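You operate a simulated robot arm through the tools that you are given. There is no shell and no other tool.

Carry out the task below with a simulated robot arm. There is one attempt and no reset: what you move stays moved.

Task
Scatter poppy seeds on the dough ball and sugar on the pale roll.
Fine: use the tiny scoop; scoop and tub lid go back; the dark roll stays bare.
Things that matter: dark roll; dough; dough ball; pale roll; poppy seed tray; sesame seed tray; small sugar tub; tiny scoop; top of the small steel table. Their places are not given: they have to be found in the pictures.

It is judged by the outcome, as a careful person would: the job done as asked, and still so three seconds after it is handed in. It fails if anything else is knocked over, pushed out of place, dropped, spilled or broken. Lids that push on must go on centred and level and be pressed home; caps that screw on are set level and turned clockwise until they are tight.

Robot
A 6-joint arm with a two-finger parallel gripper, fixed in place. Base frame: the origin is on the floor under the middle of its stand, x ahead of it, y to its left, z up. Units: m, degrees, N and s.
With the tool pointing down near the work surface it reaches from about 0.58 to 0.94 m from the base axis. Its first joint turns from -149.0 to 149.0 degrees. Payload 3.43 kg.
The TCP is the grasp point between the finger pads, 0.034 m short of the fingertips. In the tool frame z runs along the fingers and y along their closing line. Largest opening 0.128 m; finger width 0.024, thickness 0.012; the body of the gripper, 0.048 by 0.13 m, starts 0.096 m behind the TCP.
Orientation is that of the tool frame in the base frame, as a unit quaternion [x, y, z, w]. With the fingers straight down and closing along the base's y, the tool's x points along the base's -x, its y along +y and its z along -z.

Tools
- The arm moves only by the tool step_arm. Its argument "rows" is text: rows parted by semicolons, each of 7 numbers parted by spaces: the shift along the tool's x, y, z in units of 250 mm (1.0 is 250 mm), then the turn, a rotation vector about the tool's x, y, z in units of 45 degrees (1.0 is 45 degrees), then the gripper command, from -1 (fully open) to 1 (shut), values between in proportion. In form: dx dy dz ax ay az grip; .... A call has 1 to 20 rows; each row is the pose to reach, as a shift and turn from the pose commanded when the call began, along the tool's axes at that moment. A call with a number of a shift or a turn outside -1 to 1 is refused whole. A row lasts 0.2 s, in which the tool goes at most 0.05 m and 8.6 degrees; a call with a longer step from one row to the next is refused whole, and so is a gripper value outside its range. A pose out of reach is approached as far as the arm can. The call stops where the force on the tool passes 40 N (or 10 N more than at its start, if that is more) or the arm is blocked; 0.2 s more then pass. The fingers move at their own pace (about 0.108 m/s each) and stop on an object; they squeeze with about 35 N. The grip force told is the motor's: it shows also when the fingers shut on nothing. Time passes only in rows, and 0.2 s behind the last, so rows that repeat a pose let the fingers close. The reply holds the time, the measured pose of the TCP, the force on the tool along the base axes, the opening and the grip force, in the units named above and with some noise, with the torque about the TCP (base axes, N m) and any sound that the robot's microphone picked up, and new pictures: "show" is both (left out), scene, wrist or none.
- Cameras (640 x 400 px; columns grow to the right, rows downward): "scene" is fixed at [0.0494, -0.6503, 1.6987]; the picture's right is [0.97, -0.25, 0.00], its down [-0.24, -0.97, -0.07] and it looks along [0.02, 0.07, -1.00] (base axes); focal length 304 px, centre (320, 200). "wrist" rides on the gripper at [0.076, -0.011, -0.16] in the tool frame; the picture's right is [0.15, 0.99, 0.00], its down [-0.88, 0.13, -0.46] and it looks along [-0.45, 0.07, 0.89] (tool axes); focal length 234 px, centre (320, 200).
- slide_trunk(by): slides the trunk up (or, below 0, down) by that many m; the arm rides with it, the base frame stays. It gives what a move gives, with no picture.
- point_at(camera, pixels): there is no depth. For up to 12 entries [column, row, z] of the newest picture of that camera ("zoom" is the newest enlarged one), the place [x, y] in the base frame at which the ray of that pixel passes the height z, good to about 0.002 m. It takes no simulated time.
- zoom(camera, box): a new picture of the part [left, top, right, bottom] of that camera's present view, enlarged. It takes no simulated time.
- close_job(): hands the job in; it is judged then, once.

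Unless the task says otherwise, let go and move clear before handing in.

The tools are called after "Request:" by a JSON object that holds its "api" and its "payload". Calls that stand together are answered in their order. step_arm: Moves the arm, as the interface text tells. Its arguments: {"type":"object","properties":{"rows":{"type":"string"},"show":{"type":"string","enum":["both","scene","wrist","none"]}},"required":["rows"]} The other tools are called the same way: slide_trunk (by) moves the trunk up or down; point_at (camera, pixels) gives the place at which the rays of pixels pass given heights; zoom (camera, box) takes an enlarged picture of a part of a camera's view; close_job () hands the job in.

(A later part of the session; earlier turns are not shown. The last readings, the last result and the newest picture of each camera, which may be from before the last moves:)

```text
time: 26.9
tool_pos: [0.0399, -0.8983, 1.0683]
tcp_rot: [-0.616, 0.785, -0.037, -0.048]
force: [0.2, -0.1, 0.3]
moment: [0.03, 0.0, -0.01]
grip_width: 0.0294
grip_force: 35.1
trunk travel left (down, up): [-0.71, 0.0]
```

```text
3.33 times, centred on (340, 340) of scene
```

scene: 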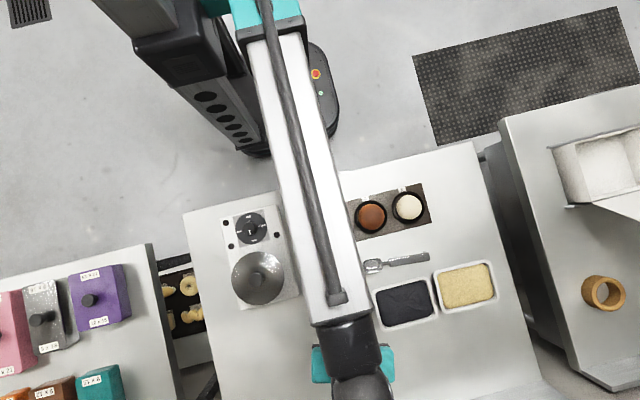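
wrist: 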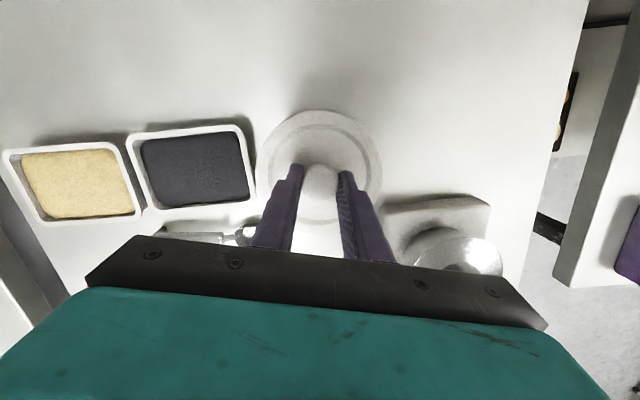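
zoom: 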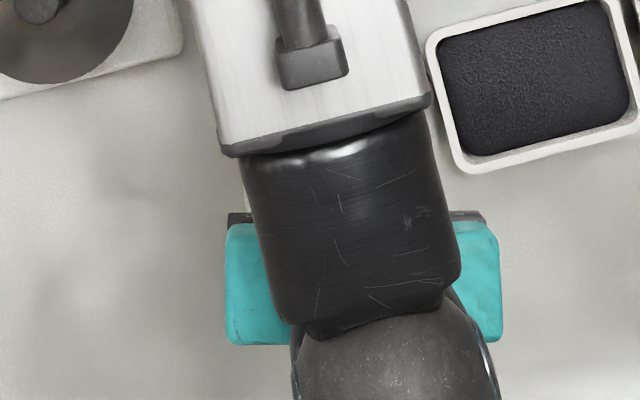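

The lid moves with the gripper and the force stays near zero, so the tub isn't hanging from it. I'll lift further and draw inward so the open tub can be seen.

Request:
{"api": "step_arm", "payload": {"rows": "0.0073 0 -0.06 0 0 0 1; 0.0146 0 -0.119 0 0 0 1; -0.055 0.019 -0.1885 0 0 0 1; -0.169 0.047 -0.223 0 0 0 1; -0.285 0.0755 -0.237 0 0 0 1; -0.285 0.0755 -0.237 0 0 0 1", "show": "both"}}

```text
time: 28.3
tool_pos: [0.0381, -0.8168, 1.1193]
tcp_rot: [-0.617, 0.785, -0.037, -0.048]
force: [0.6, -0.9, 0.3]
moment: [0.02, 0.01, -0.02]
grip_width: 0.0292
grip_force: 35.4
trunk travel left (down, up): [-0.71, 0.0]
```

scene: 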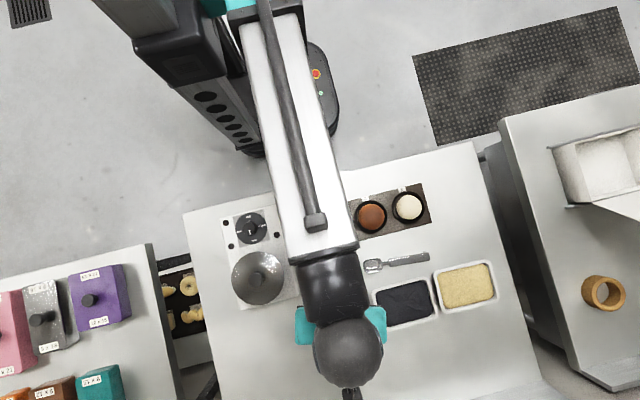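
wrist: 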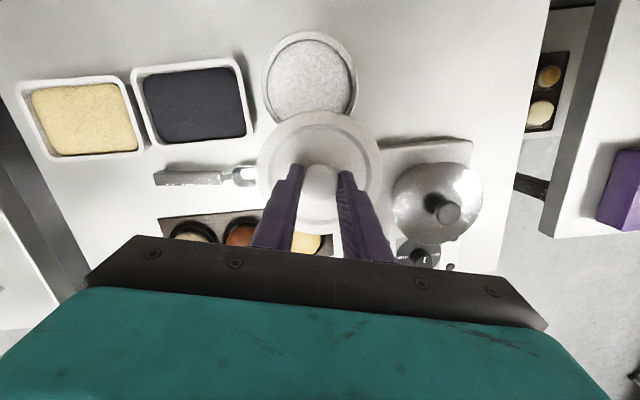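

The tub stayed put and is now open, with sugar visible at (310,78). I'll enlarge it to judge the rim and the sugar level.

Request:
{"api": "zoom", "payload": {"camera": "wrist", "box": [245, 20, 375, 125]}}

Request:
{"api": "point_at", "payload": {"camera": "wrist", "pixels": [[262, 76, 0.98], [357, 76, 0.98], [310, 31, 0.98], [262, 76, 1.0], [357, 76, 1.0], [310, 31, 1.0], [310, 78, 0.98], [310, 78, 1.0]]}}

```text
3.81 times, centred on (310, 72) of wrist
```

zoom: 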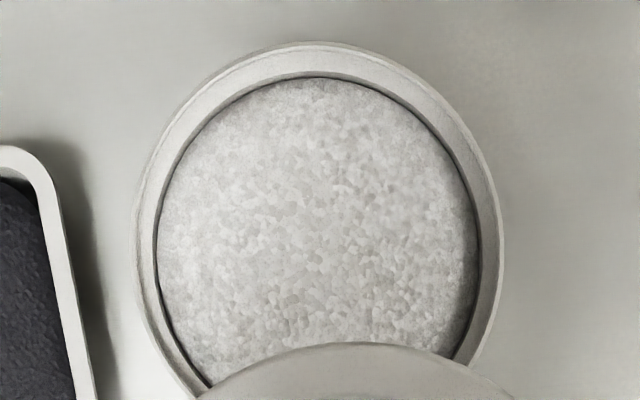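

```text
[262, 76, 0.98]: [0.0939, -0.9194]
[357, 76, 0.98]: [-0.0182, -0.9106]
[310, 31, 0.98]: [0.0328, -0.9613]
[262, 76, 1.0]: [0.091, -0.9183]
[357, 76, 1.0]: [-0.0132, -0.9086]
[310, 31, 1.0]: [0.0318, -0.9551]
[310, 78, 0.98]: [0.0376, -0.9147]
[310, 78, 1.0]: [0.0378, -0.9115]
```

The sugar surface is only slightly below the rim, which is good for scooping. I'll carry the lid, keeping its orientation, to the free table area near (0.412, -0.715).

Request:
{"api": "step_arm", "payload": {"rows": "-0.062 -0.113 -0.008 0 0 0 1; -0.124 -0.226 -0.015 0 0 0 1; -0.187 -0.34 -0.023 0 0 0 1; -0.249 -0.453 -0.031 0 0 0 1; -0.311 -0.566 -0.038 0 0 0 1; -0.373 -0.679 -0.046 0 0 0 1", "show": "none"}}

Request:
{"api": "step_arm", "payload": {"rows": "-0.062 -0.113 -0.008 0 0 0 1; -0.124 -0.226 -0.015 0 0 0 1; -0.187 -0.34 -0.023 0 0 0 1; -0.249 -0.453 -0.031 0 0 0 1; -0.311 -0.566 -0.038 0 0 0 1; -0.373 -0.679 -0.046 0 0 0 1; -0.373 -0.679 -0.046 0 0 0 1", "show": "both"}}

```text
time: 29.7
tool_pos: [0.2284, -0.7676, 1.1181]
tcp_rot: [-0.616, 0.786, -0.036, -0.048]
force: [0.1, 0.4, 0.2]
moment: [0.0, 0.0, 0.0]
grip_width: 0.0291
grip_force: 34.9
trunk travel left (down, up): [-0.71, 0.0]
```

```text
time: 31.3
tool_pos: [0.414, -0.7153, 1.1209]
tcp_rot: [-0.616, 0.786, -0.036, -0.048]
force: [-0.4, 0.1, -0.1]
moment: [0.0, 0.0, -0.03]
grip_width: 0.0294
grip_force: 35.5
trunk travel left (down, up): [-0.71, 0.0]
```

scene: 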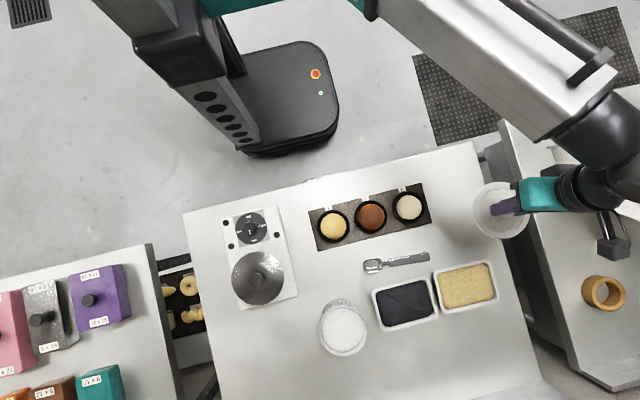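
wrist: 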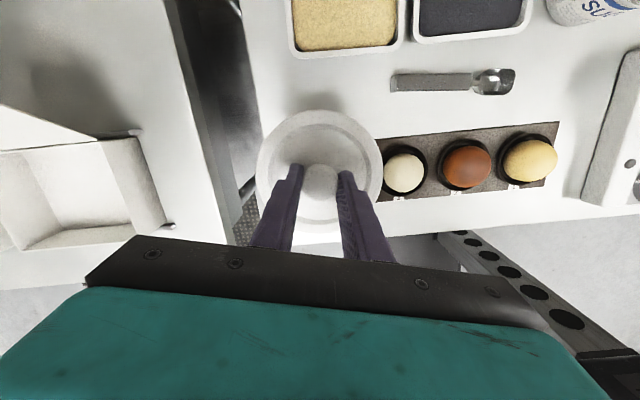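

The lid is now over the free area at about (0.41, -0.718), clear of the mat's edge at x=0.333 and the table edge at x≈0.49. I'll lower it most of the way and then approach the table gently.

Request:
{"api": "step_arm", "payload": {"rows": "-0.012 0 0.099 0 0 0 1; -0.024 0 0.199 0 0 0 1; -0.037 0 0.298 0 0 0 1; -0.049 0 0.398 0 0 0 1; -0.061 0 0.497 0 0 0 1; -0.073 0 0.596 0 0 0 1; -0.073 0 0.596 0 0 0 1", "show": "both"}}

Request:
{"api": "zoom", "payload": {"camera": "scene", "box": [400, 140, 560, 280]}}

```text
time: 32.9
tool_pos: [0.4136, -0.7155, 0.9695]
tcp_rot: [-0.617, 0.785, -0.038, -0.048]
force: [-0.3, 0.2, -0.5]
moment: [0.04, -0.01, 0.03]
grip_width: 0.0294
grip_force: 35.3
trunk travel left (down, up): [-0.71, 0.0]
```

scene: 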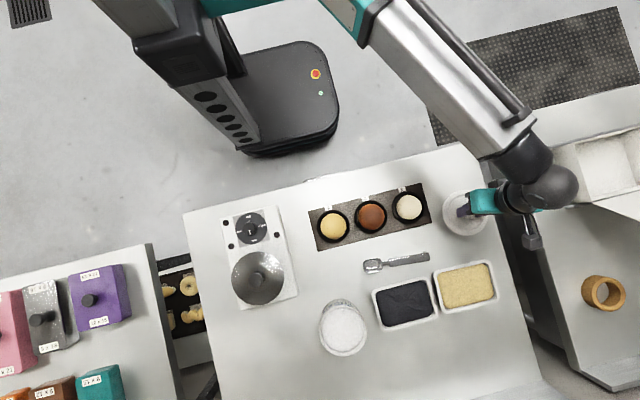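
wrist: 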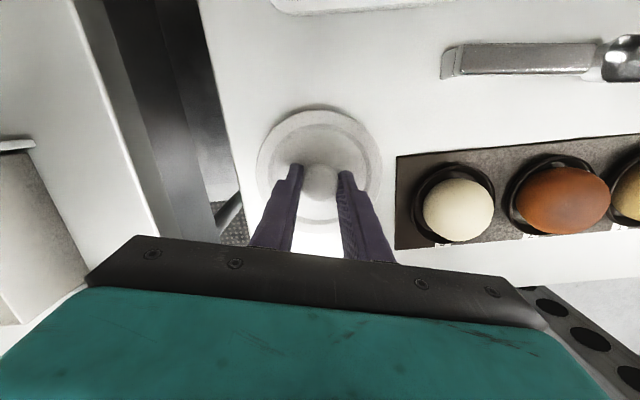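

```text
2.86 times, centred on (480, 210) of scene
```

zoom: 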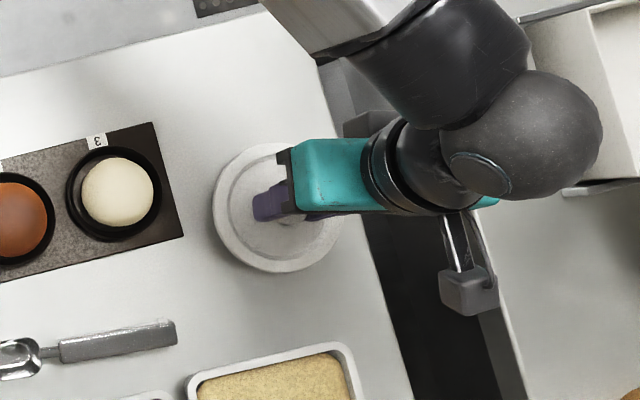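

The lid is about 2–3 cm above the table. From this low angle the scoop at (540,60) and the items at (458,208) are seen obliquely, so I'll enlarge them to judge heights before setting the lid down.

Request:
{"api": "zoom", "payload": {"camera": "wrist", "box": [420, 10, 640, 110]}}

Request:
{"api": "zoom", "payload": {"camera": "wrist", "box": [240, 90, 400, 260]}}

Request:
{"api": "zoom", "payload": {"camera": "wrist", "box": [390, 130, 640, 260]}}

```text
2.91 times, centred on (530, 60) of wrist
```

zoom: 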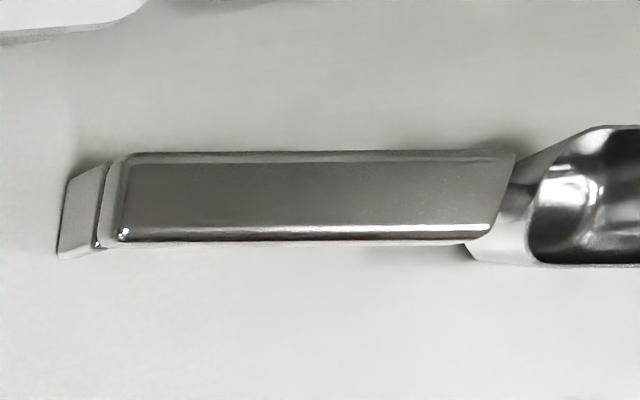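

```text
2.35 times, centred on (320, 175) of wrist
```

zoom: 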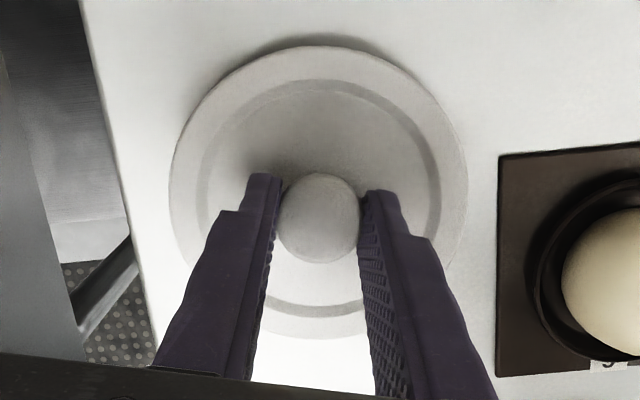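

```text
2.56 times, centred on (515, 195) of wrist
```

zoom: 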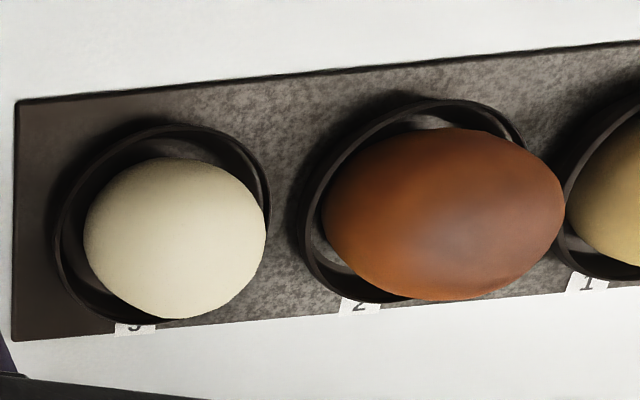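

The handle is raised off the table on a small foot at its far end, at (70,215) in the enlarged view. I'll find the handle's height by comparing this view with the scene view.

Request:
{"api": "point_at", "payload": {"camera": "wrist", "pixels": [[460.6, 73.7, 0.9], [460.6, 73.7, 0.92], [460.6, 73.7, 0.94], [464, 44.5, 0.9], [464, 44.5, 0.92], [464, 44.5, 0.94], [440, 79.6, 0.9], [444.8, 52.4, 0.9], [592, 75, 0.91], [596, 47, 0.91]]}}

Request:
{"api": "zoom", "payload": {"camera": "scene", "box": [355, 240, 439, 290]}}

```text
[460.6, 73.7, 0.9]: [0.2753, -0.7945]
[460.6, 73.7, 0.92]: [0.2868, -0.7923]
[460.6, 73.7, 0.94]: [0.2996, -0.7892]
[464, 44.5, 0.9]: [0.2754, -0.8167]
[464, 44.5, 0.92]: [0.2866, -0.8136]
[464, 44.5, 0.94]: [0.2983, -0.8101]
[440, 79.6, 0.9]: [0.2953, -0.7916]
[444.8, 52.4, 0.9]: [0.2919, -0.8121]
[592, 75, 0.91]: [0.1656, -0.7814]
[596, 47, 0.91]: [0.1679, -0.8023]
```

```text
7.62 times, centred on (397, 265) of scene
```

zoom: 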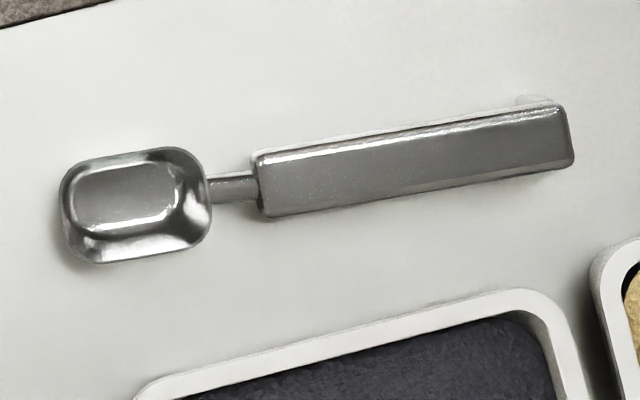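

The handle top is at z≈0.93 with its foot at the far end, and it runs level from x≈0.191 to 0.294. Now I'll lower the lid towards the table in 3 mm steps and watch the force.

Request:
{"api": "step_arm", "payload": {"rows": "-0.0015 0 0.012 0 0 0 1; -0.003 0 0.024 0 0 0 1; -0.0045 0 0.036 0 0 0 1; -0.006 0 0.048 0 0 0 1; -0.006 0 0.048 0 0 0 1", "show": "wrist"}}

Request:
{"api": "zoom", "payload": {"camera": "wrist", "box": [240, 90, 400, 260]}}

```text
time: 34.1
tool_pos: [0.4143, -0.7151, 0.9563]
tcp_rot: [-0.616, 0.785, -0.036, -0.047]
force: [-0.2, 0.0, -0.7]
moment: [-0.01, 0.0, -0.01]
grip_width: 0.0294
grip_force: 35.0
trunk travel left (down, up): [-0.71, 0.0]
```

wrist: 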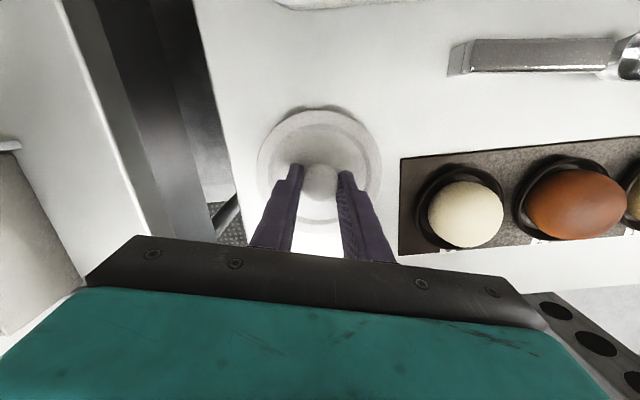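

```text
2.35 times, centred on (320, 175) of wrist
```

zoom: 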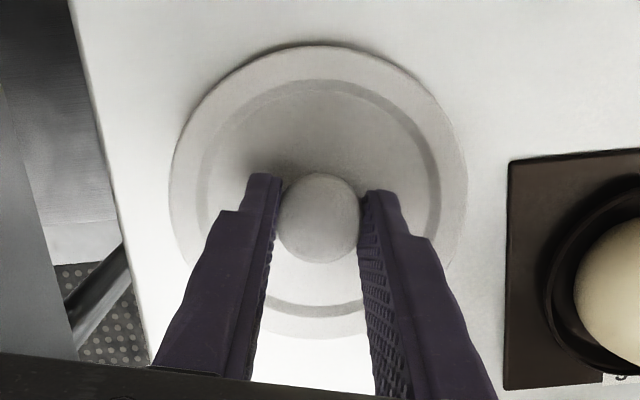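

There is no contact yet at z=0.956. I'll continue down in 2 mm steps.

Request:
{"api": "step_arm", "payload": {"rows": "-0.001 0 0.008 0 0 0 1; -0.002 0 0.016 0 0 0 1; -0.003 0 0.024 0 0 0 1; -0.003 0 0.024 0 0 0 1", "show": "wrist"}}

```text
time: 35.1
tool_pos: [0.4136, -0.7151, 0.9533]
tcp_rot: [-0.617, 0.785, -0.038, -0.048]
force: [0.4, -1.6, 12.8]
moment: [0.19, -0.04, 0.01]
grip_width: 0.0294
grip_force: 35.7
trunk travel left (down, up): [-0.71, 0.0]
```

wrist: 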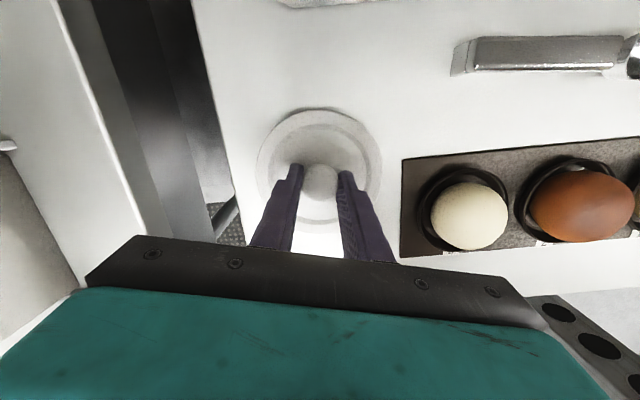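

The lid touched down at z≈0.953 with 13 N. I'll ease the press off and open the fingers.

Request:
{"api": "step_arm", "payload": {"rows": "0.001 0 -0.008 0 0 0 1; 0.001 0 -0.01 0 0 0 0.4; 0.001 0 -0.01 0 0 0 0.1; 0.001 0 -0.01 0 0 0 -0.1; 0.001 0 -0.01 0 0 0 -0.1", "show": "wrist"}}

Request:
{"api": "zoom", "payload": {"camera": "wrist", "box": [240, 90, 400, 260]}}

```text
time: 36.3
tool_pos: [0.4131, -0.7161, 0.9537]
tcp_rot: [-0.617, 0.785, -0.037, -0.047]
force: [-0.1, 0.3, -0.7]
moment: [-0.02, 0.02, 0.02]
grip_width: 0.0705
grip_force: 0.1
trunk travel left (down, up): [-0.71, 0.0]
```

wrist: 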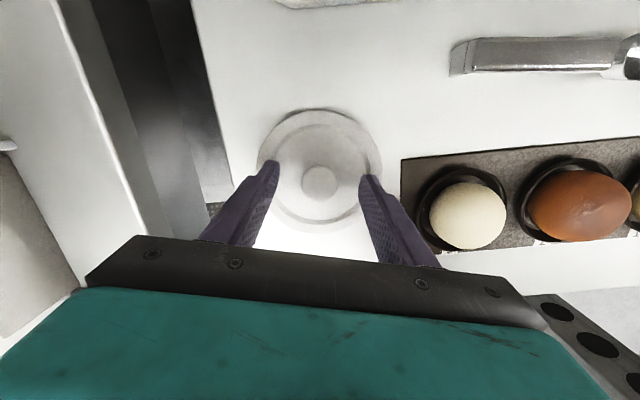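

```text
2.35 times, centred on (320, 175) of wrist
```

zoom: 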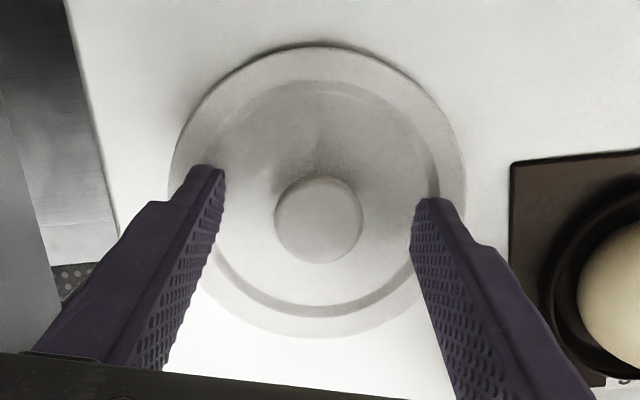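

The lid sits flat on the table, centred between the open fingers. I'll retract upward along the tool axis, straighten the tool, then turn it to line up with the scoop.

Request:
{"api": "step_arm", "payload": {"rows": "0 0 -0.1 0 0 0 -0.1; 0 0 -0.25 0 0 0 -0.1; 0 0 -0.4 0 0 0 -0.1; 0 0 -0.48 0 -0.08 0 -0.1; 0 0 -0.48 0 -0.156 0 -0.1; 0 0 -0.48 0 -0.156 0 -0.1", "show": "both"}}

Request:
{"api": "step_arm", "payload": {"rows": "0.076 0.061 -0.018 0 0 0.167 -0.1; 0.152 0.123 -0.036 0 0 0.333 -0.1; 0.228 0.184 -0.054 0 0 0.5 -0.1; 0.304 0.245 -0.072 0 0 0.667 -0.1; 0.38 0.307 -0.09 0 0 0.833 -0.1; 0.456 0.368 -0.108 0 0 1 -0.1", "show": "none"}}

Request:
{"api": "step_arm", "payload": {"rows": "0 0 0 0 0 0.16 -0.1; 0 0 0 0 0 0.32 -0.1; 0 0 0 0 0 0.48 -0.1; 0 0 0 0 0 0.64 -0.1; 0 0 0 0 0 0.794 -0.1; 0 0 0 0 0 0.794 -0.1", "show": "both"}}

```text
time: 37.7
tool_pos: [0.4166, -0.702, 1.0701]
tcp_rot: [-0.618, 0.786, 0.002, 0.0]
force: [0.4, -0.3, -0.5]
moment: [0.0, -0.03, -0.05]
grip_width: 0.0705
grip_force: 0.1
trunk travel left (down, up): [-0.71, 0.0]
```

scene: 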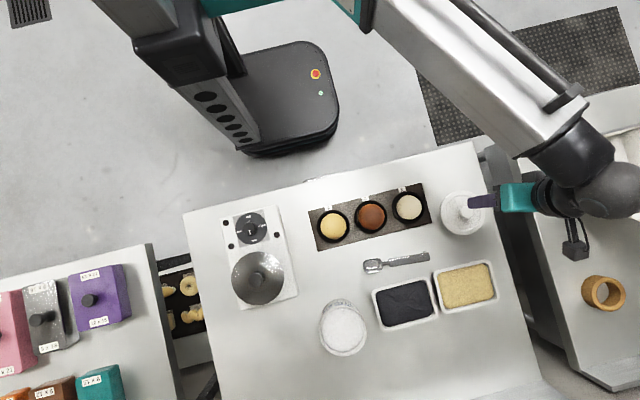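
wrist: 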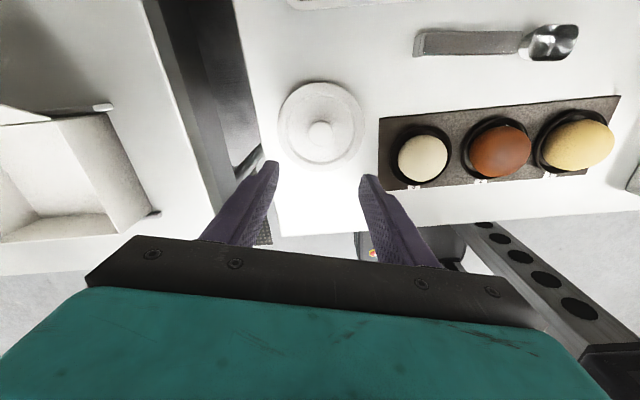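

```text
time: 39.1
tool_pos: [0.3012, -0.7912, 1.0994]
tcp_rot: [-0.269, 0.963, 0.001, 0.0]
force: [0.7, 0.0, 0.7]
moment: [0.02, 0.01, -0.01]
grip_width: 0.0705
grip_force: 0.1
trunk travel left (down, up): [-0.71, 0.0]
```

```text
time: 40.5
tool_pos: [0.301, -0.7902, 1.0994]
tcp_rot: [0.039, 0.999, 0.001, 0.0]
force: [-0.1, -0.4, -0.2]
moment: [-0.03, 0.02, 0.02]
grip_width: 0.0703
grip_force: 0.1
trunk travel left (down, up): [-0.71, 0.0]
```

scene: 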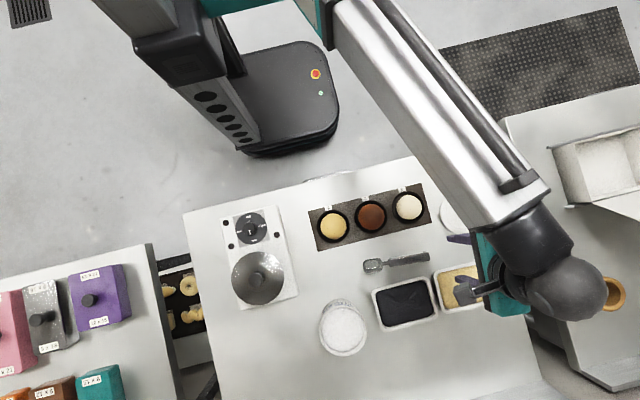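
wrist: 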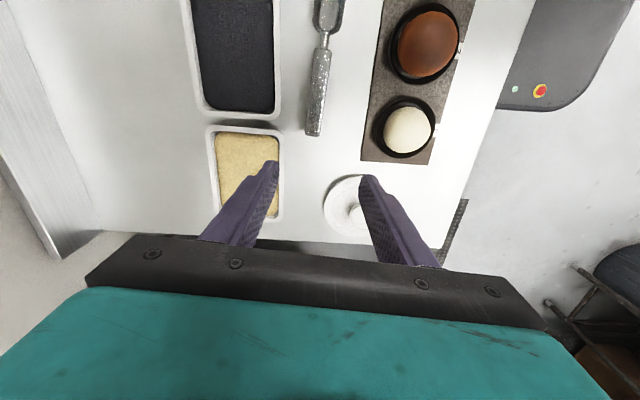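

The tool is vertical and its yaw (175.5°) matches the handle direction. I'll come down over the handle and tilt 20° so the fingers lean towards the bowl, staying above the handle.

Request:
{"api": "step_arm", "payload": {"rows": "0.03 -0.012 0.12 0 0 0 -0.1; 0.06 -0.024 0.24 0 0 0 -0.1; 0.09 -0.037 0.36 0 0 0 -0.1; 0.12 -0.049 0.476 0 0 0 -0.1; 0.12 -0.049 0.476 0 0.148 0 -0.1; 0.12 -0.049 0.476 0 0.296 0 -0.1; 0.12 -0.049 0.476 0 0.444 0 -0.1; 0.12 -0.049 0.476 0 0.444 0 -0.1", "show": "both"}}

Request:
{"api": "zoom", "payload": {"camera": "wrist", "box": [220, 0, 420, 260]}}

```text
time: 42.3
tool_pos: [0.2719, -0.8006, 0.9795]
tcp_rot: [0.037, 0.984, 0.007, -0.175]
force: [0.4, -0.4, -0.7]
moment: [-0.01, 0.0, 0.02]
grip_width: 0.0705
grip_force: 0.1
trunk travel left (down, up): [-0.71, 0.0]
```

scene: 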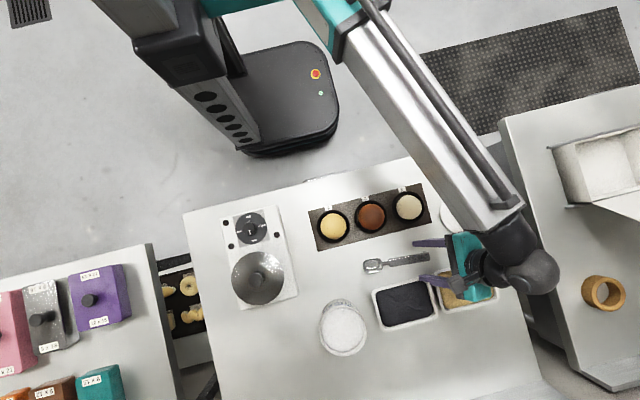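
wrist: 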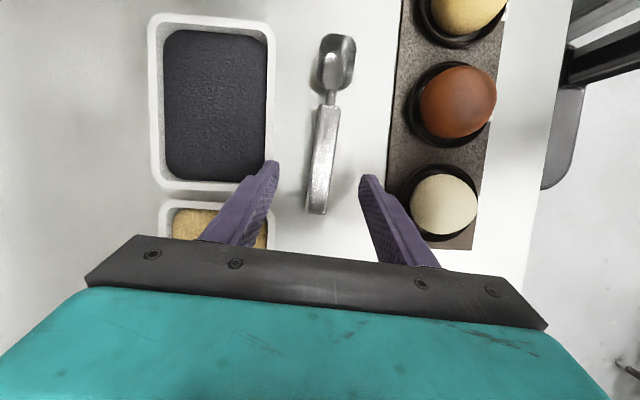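

```text
1.54 times, centred on (320, 130) of wrist
```

zoom: 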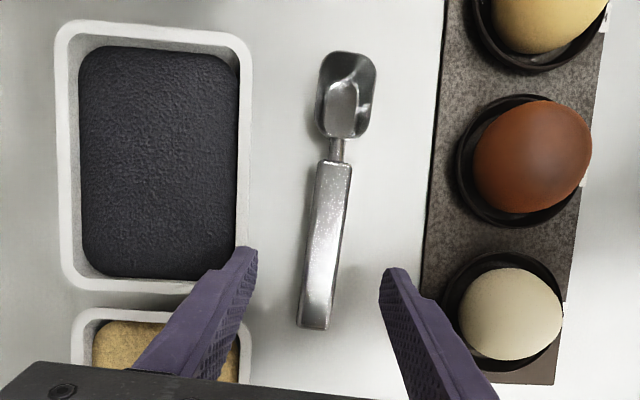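

The 20° tilted pose is reachable, and the handle lies between the open fingers. I'll measure the handle in this view so the pads close symmetrically on it.

Request:
{"api": "point_at", "payload": {"camera": "wrist", "pixels": [[305.7, 212.5, 0.93], [324.5, 214.4, 0.93], [320, 105.3, 0.93], [340.8, 107.3, 0.93], [339.5, 33.9, 0.93], [331.7, 89, 0.93], [326, 60, 0.93], [355, 60, 0.93], [155, 188, 0.92], [270, 188, 0.92], [275, 30, 0.92], [152, 15, 0.92]]}}

Request:
{"api": "zoom", "payload": {"camera": "wrist", "box": [280, 20, 380, 120]}}

Request:
{"api": "zoom", "payload": {"camera": "wrist", "box": [140, 0, 290, 200]}}

```text
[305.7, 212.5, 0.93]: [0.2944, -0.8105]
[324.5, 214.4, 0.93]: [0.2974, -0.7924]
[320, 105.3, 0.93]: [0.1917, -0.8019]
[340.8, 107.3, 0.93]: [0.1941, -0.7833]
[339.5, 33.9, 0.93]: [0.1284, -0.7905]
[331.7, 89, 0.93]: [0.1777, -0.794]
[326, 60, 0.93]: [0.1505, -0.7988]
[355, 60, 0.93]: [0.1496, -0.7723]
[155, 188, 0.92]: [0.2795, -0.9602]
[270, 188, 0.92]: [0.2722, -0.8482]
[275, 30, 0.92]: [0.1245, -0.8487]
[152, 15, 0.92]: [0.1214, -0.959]
```

```text
4.00 times, centred on (330, 70) of wrist
```

zoom: 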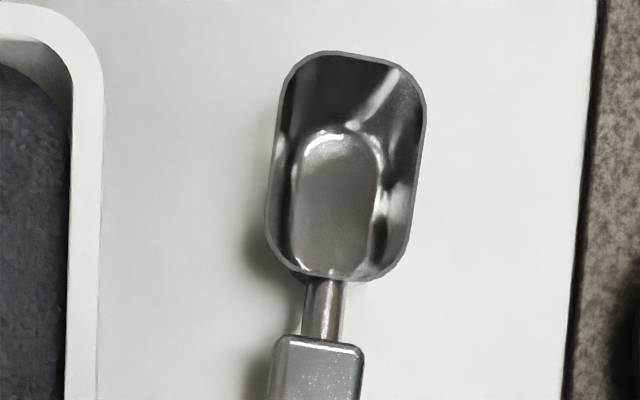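

```text
2.00 times, centred on (215, 100) of wrist
```

zoom: 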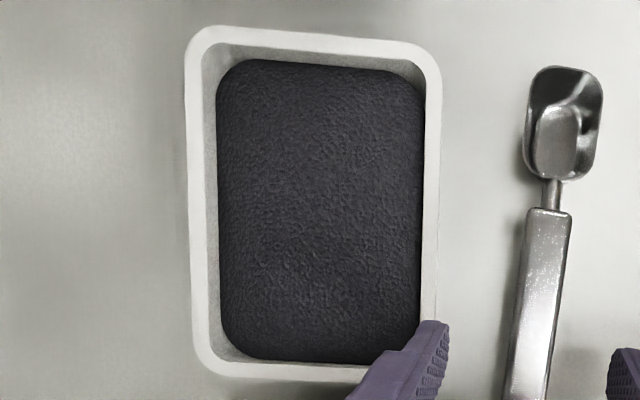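

The handle axis runs from (0.296, -0.8015) to (0.193, -0.7926). I'll narrow the fingers to 50 mm and descend so the pads straddle the handle near x≈0.257, with the tips about 9 mm above the table.

Request:
{"api": "step_arm", "payload": {"rows": "0 0.005 0 0 0 0 0.22; -0.004 0.005 0.03 0 0 0 0.22; -0.008 0.005 0.06 0 0 0 0.22; -0.012 0.005 0.09 0 0 0 0.22; -0.016 0.005 0.12 0 0 0 0.22; -0.019 0.005 0.14 0 0 0 0.22; -0.019 0.005 0.14 0 0 0 0.22", "show": "wrist"}}

Request:
{"api": "zoom", "payload": {"camera": "wrist", "box": [240, 60, 400, 260]}}

```text
time: 43.9
tool_pos: [0.2643, -0.7978, 0.9456]
tcp_rot: [0.038, 0.984, 0.008, -0.174]
force: [0.1, 0.3, 0.5]
moment: [0.0, 0.01, -0.01]
grip_width: 0.0499
grip_force: 0.1
trunk travel left (down, up): [-0.71, 0.0]
```

wrist: 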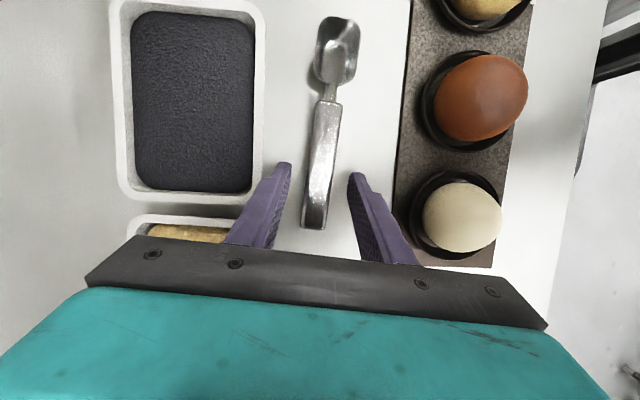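

```text
2.00 times, centred on (320, 160) of wrist
```

zoom: 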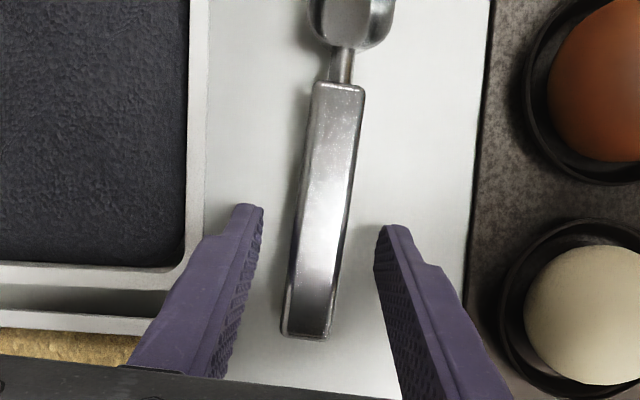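

The handle is centred between the pads and aligned with the tool. I'll close on it.

Request:
{"api": "step_arm", "payload": {"rows": "0 0 0 0 0 0 0.5; 0 0 0 0 0 0 0.7; 0 0 0 0 0 0 1; 0 0 0 0 0 0 1; 0 0 0 0 0 0 1", "show": "wrist"}}

Request:
{"api": "zoom", "payload": {"camera": "wrist", "box": [240, 0, 400, 240]}}

```text
time: 45.1
tool_pos: [0.2621, -0.7967, 0.9453]
tcp_rot: [0.038, 0.984, 0.007, -0.174]
force: [0.8, 1.0, 0.8]
moment: [-0.04, -0.02, 0.04]
grip_width: 0.0209
grip_force: 34.7
trunk travel left (down, up): [-0.71, 0.0]
```

wrist: 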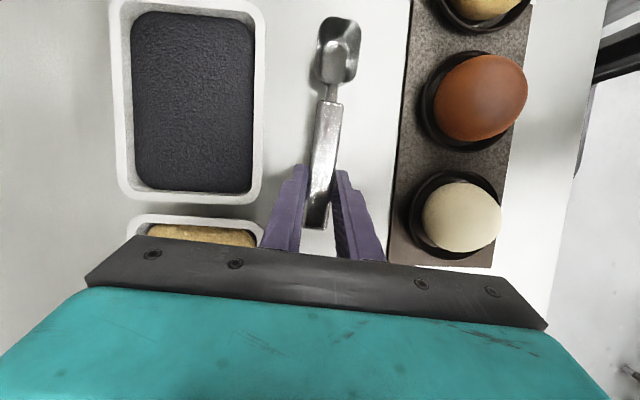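

```text
1.67 times, centred on (320, 120) of wrist
```

zoom: 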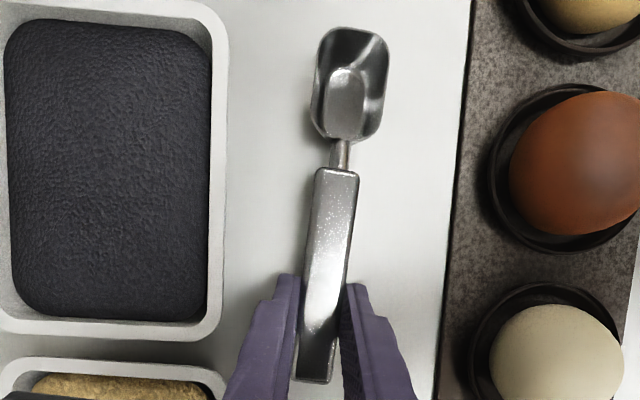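

The scoop handle is gripped at 20.9 mm. I'll lift it straight up 80 mm and check that it stays level in the grip.

Request:
{"api": "step_arm", "payload": {"rows": "0.014 0 -0.038 0 0 0 1; 0.028 0 -0.075 0 0 0 1; 0.055 0 -0.15 0 0 0 1; 0.083 0 -0.225 0 0 0 1; 0.11 0 -0.3 0 0 0 1; 0.11 0 -0.3 0 0 0 1", "show": "both"}}

Request:
{"api": "zoom", "payload": {"camera": "wrist", "box": [240, 0, 400, 240]}}

Request:
{"api": "zoom", "payload": {"camera": "scene", "box": [350, 230, 510, 340]}}

```text
time: 46.5
tool_pos: [0.2638, -0.7984, 1.026]
tcp_rot: [0.038, 0.984, 0.008, -0.174]
force: [0.0, -0.1, -1.2]
moment: [-0.03, -0.03, 0.0]
grip_width: 0.0208
grip_force: 34.8
trunk travel left (down, up): [-0.71, 0.0]
```

scene: 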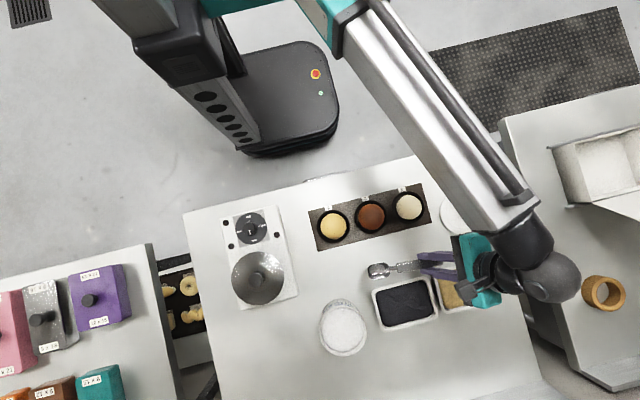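
wrist: 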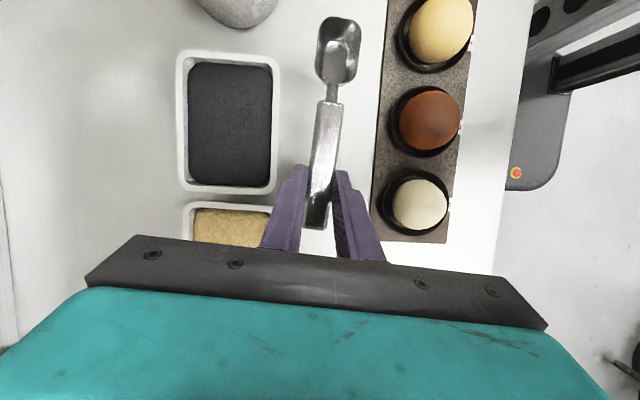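

```text
1.67 times, centred on (320, 120) of wrist
```

zoom: 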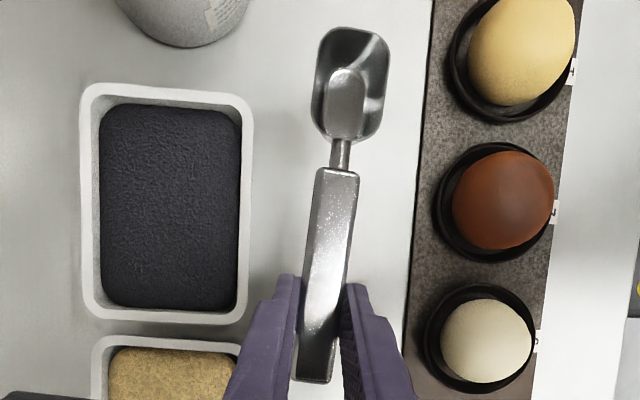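

```text
3.64 times, centred on (430, 285) of scene
```

zoom: 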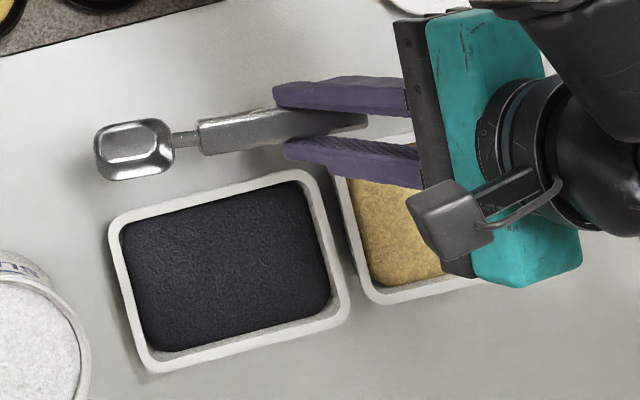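

The scoop stayed fixed in the grip: it sits at the same place in the wrist picture as before the lift. Now I'll triangulate the poppy tray's rim height and edges from both cameras.

Request:
{"api": "point_at", "payload": {"camera": "wrist", "pixels": [[277.5, 123, 0.91], [277.5, 123, 0.93], [277.5, 123, 0.95], [177.5, 123, 0.91], [177.5, 123, 0.93], [177.5, 123, 0.95], [227.2, 193, 0.91], [227.2, 193, 0.93], [227.2, 193, 0.95], [229, 52.9, 0.91], [229, 52.9, 0.93], [229, 52.9, 0.95]]}}

Request:
{"api": "point_at", "payload": {"camera": "scene", "pixels": [[399.8, 283.1, 0.91], [399.8, 283.1, 0.93], [399.8, 283.1, 0.95], [410.8, 324.8, 0.91], [410.8, 324.8, 0.93], [410.8, 324.8, 0.95], [434.7, 297.4, 0.91], [434.7, 297.4, 0.93], [434.7, 297.4, 0.95], [376.4, 311.6, 0.91], [376.4, 311.6, 0.93], [376.4, 311.6, 0.95]]}}

```text
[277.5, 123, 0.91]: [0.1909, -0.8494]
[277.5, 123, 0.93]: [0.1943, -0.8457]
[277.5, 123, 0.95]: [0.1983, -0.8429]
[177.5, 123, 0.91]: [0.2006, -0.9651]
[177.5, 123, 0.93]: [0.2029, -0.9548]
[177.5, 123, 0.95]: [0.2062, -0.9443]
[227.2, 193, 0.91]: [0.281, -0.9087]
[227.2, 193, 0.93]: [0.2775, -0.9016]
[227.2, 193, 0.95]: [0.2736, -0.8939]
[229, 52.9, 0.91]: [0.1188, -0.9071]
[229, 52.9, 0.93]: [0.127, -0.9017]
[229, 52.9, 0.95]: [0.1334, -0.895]
```

```text
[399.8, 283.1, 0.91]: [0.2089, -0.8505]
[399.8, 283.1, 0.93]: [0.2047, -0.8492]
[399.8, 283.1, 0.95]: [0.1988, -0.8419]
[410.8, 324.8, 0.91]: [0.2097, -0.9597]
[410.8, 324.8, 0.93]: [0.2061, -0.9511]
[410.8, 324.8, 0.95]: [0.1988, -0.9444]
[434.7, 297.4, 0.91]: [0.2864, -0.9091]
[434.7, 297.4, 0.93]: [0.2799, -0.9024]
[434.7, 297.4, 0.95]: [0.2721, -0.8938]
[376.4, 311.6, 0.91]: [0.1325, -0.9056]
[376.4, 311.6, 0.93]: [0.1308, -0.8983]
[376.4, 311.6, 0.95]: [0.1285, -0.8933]
```

The tray rim is at z≈0.94 and the tray spans x 0.129–0.275, y -0.844 to -0.948. I'll swing the level scoop about the vertical, in two parts, until it points outward over the tray at yaw -105°.

Request:
{"api": "step_arm", "payload": {"rows": "0.0215 0.012 0.012 0.0506 0 -0.1392 1; 0.043 0.024 0.0243 0.1012 0 -0.2783 1; 0.0645 0.036 0.0365 0.1519 0 -0.4175 1; 0.086 0.048 0.0487 0.2025 0 -0.5566 1; 0.1075 0.06 0.0608 0.2531 0 -0.6958 1; 0.129 0.072 0.073 0.3037 0 -0.8349 1", "show": "scene"}}

Request:
{"api": "step_arm", "payload": {"rows": "0 0 0 0.0506 0 -0.1392 1; 0 0 0 0.1012 0 -0.2783 1; 0 0 0 0.1519 0 -0.4175 1; 0 0 0 0.2025 0 -0.5566 1; 0 0 0 0.2531 0 -0.6958 1; 0 0 0 0.3037 0 -0.8349 1; 0 0 0 0.3037 0 -0.8349 1", "show": "both"}}

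```text
time: 47.9
tool_pos: [0.2291, -0.7774, 1.0198]
tcp_rot: [-0.302, 0.937, -0.052, -0.165]
force: [0.1, 0.0, 0.0]
moment: [0.05, 0.0, 0.01]
grip_width: 0.0212
grip_force: 35.4
trunk travel left (down, up): [-0.71, 0.0]
```

scene: 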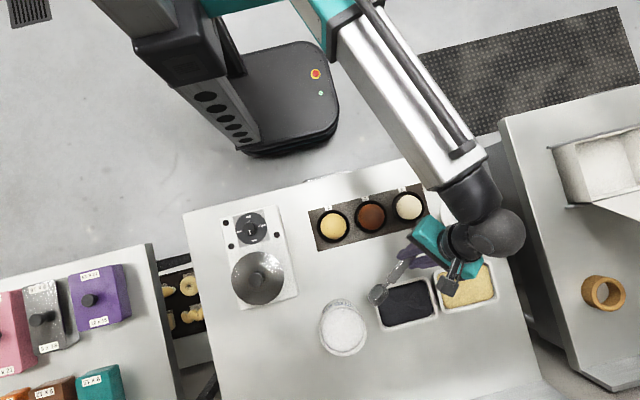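

```text
time: 49.5
tool_pos: [0.2283, -0.7773, 1.0193]
tcp_rot: [-0.604, 0.778, -0.106, -0.136]
force: [-0.2, 0.7, 0.1]
moment: [0.02, -0.01, 0.01]
grip_width: 0.0211
grip_force: 35.4
trunk travel left (down, up): [-0.71, 0.0]
```

scene: 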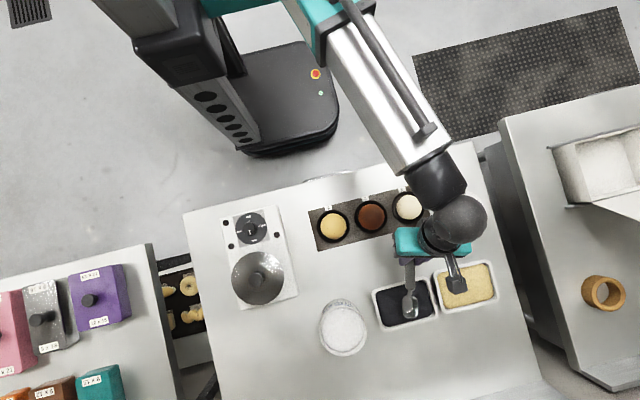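
wrist: 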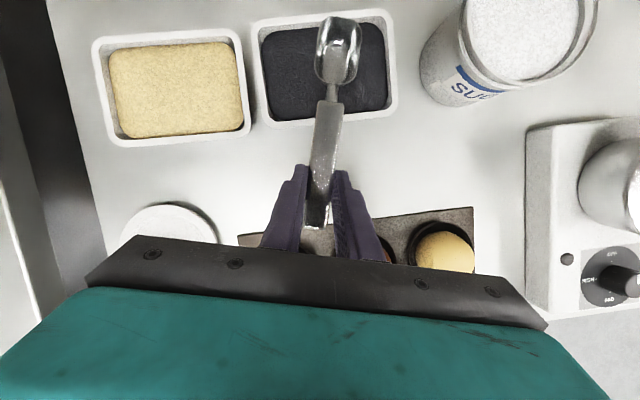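

The scoop now points outward with its bowl over the poppy tray, at (338,50) in the wrist picture. I'll pitch the nose down 30° while staying above the seeds.

Request:
{"api": "step_arm", "payload": {"rows": "0.027 -0.001 -0.024 0 -0.133 0 1; 0.054 -0.002 -0.047 0 -0.267 0 1; 0.081 -0.003 -0.07 0 -0.4 0 1; 0.108 -0.004 -0.093 0 -0.533 0 1; 0.134 -0.006 -0.116 0 -0.667 0 1; 0.134 -0.006 -0.116 0 -0.667 0 1", "show": "both"}}

Request:
{"api": "zoom", "payload": {"camera": "wrist", "box": [230, 0, 430, 240]}}

Request:
{"api": "zoom", "payload": {"camera": "scene", "box": [360, 240, 460, 340]}}

```text
time: 50.9
tool_pos: [0.2247, -0.7975, 1.0575]
tcp_rot: [-0.61, 0.787, 0.055, 0.071]
force: [0.2, 1.2, -0.5]
moment: [0.0, 0.05, -0.02]
grip_width: 0.0211
grip_force: 35.1
trunk travel left (down, up): [-0.71, 0.0]
```

scene: 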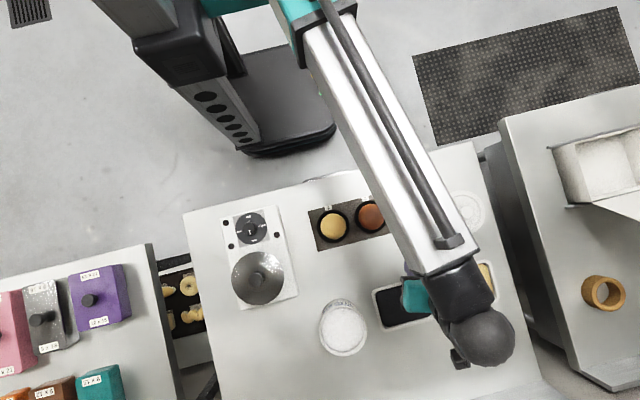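
wrist: 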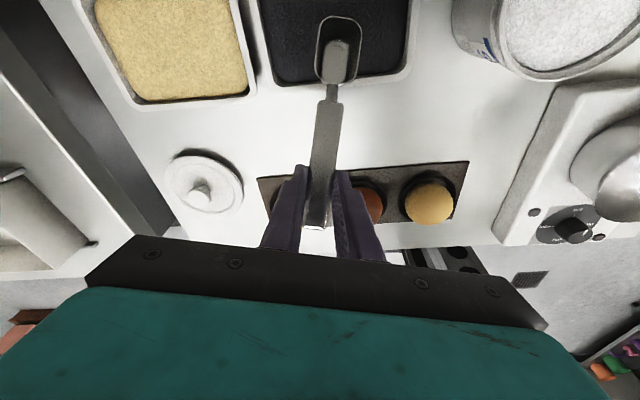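

```text
1.67 times, centred on (330, 120) of wrist
```

zoom: 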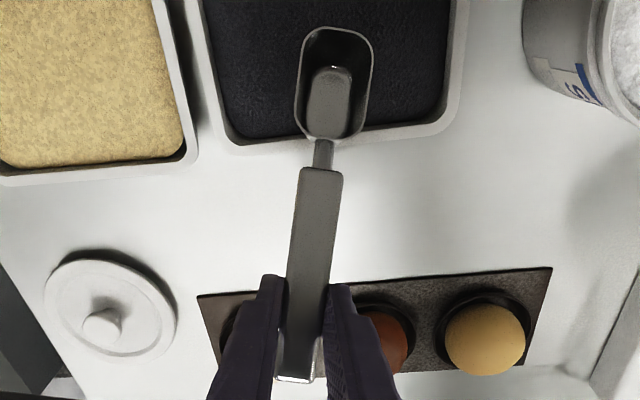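

```text
4.00 times, centred on (410, 290) of scene
```

zoom: 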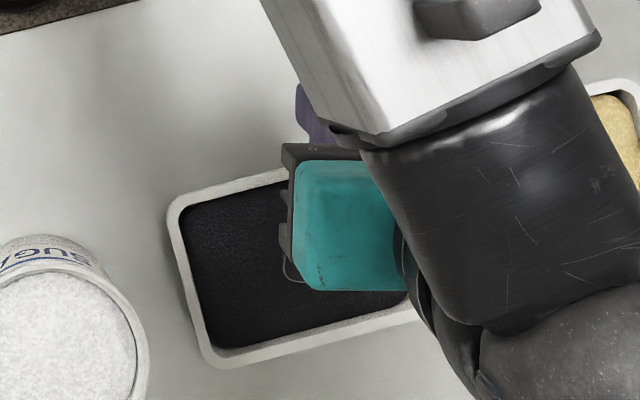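

The bowl is nose-down over the seeds at (338,50). I'll lower it in two stages, starting with 35 mm, and check the force and the picture.

Request:
{"api": "step_arm", "payload": {"rows": "0.005 0 0.028 0 0 0 1; 0.01 0 0.055 0 0 0 1; 0.015 0 0.083 0 0 0 1; 0.02 0 0.11 0 0 0 1; 0.025 0 0.138 0 0 0 1; 0.025 0 0.138 0 0 0 1", "show": "wrist"}}

Request:
{"api": "zoom", "payload": {"camera": "wrist", "box": [250, 0, 430, 120]}}

```text
time: 52.3
tool_pos: [0.2244, -0.7989, 1.0234]
tcp_rot: [-0.61, 0.788, 0.054, 0.069]
force: [-0.2, 0.9, -1.2]
moment: [0.0, 0.02, -0.03]
grip_width: 0.0209
grip_force: 35.4
trunk travel left (down, up): [-0.71, 0.0]
```

wrist: 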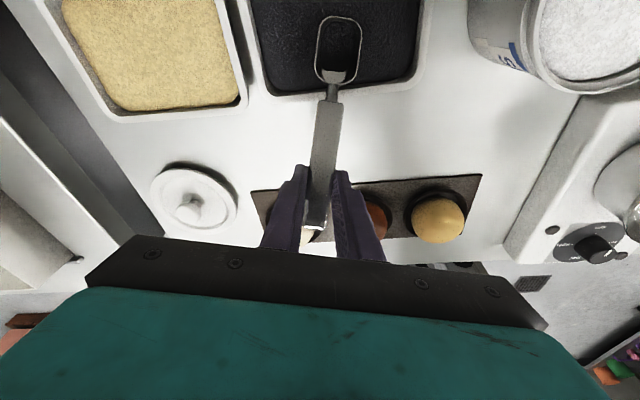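

```text
3.33 times, centred on (340, 60) of wrist
```

zoom: 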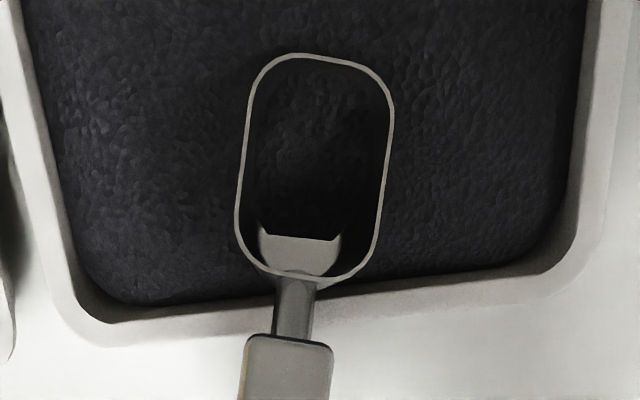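

The seeds already show inside the bowl, so their surface is at z≈0.93 and the front lip is still just above it. I'll go 14 mm deeper to sink the lip.

Request:
{"api": "step_arm", "payload": {"rows": "0.0025 0 0.014 0 0 0 1; 0.005 0 0.028 0 0 0 1; 0.0075 0 0.041 0 0 0 1; 0.01 0 0.055 0 0 0 1; 0.01 0 0.055 0 0 0 1", "show": "wrist"}}

Request:
{"api": "zoom", "payload": {"camera": "wrist", "box": [250, 0, 430, 120]}}

```text
time: 53.5
tool_pos: [0.2246, -0.7991, 1.0097]
tcp_rot: [-0.61, 0.788, 0.054, 0.069]
force: [0.6, -1.7, 5.5]
moment: [-0.7, 0.03, 0.12]
grip_width: 0.0213
grip_force: 35.0
trunk travel left (down, up): [-0.71, 0.0]
```

wrist: 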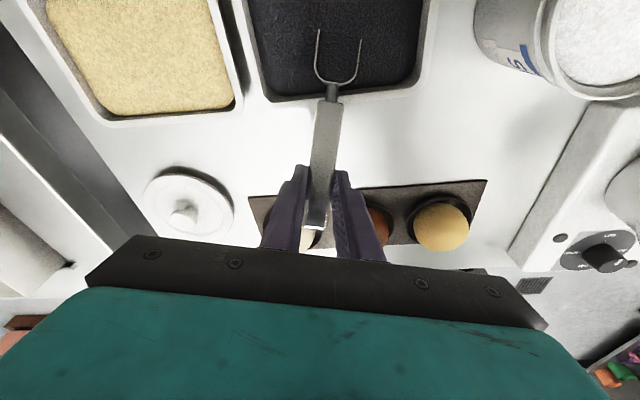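

```text
3.33 times, centred on (340, 60) of wrist
```

zoom: 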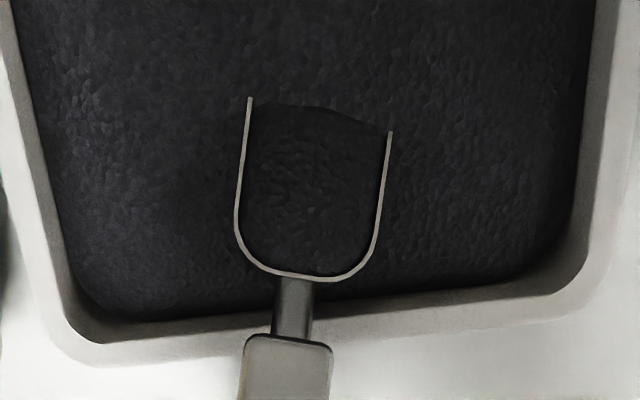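

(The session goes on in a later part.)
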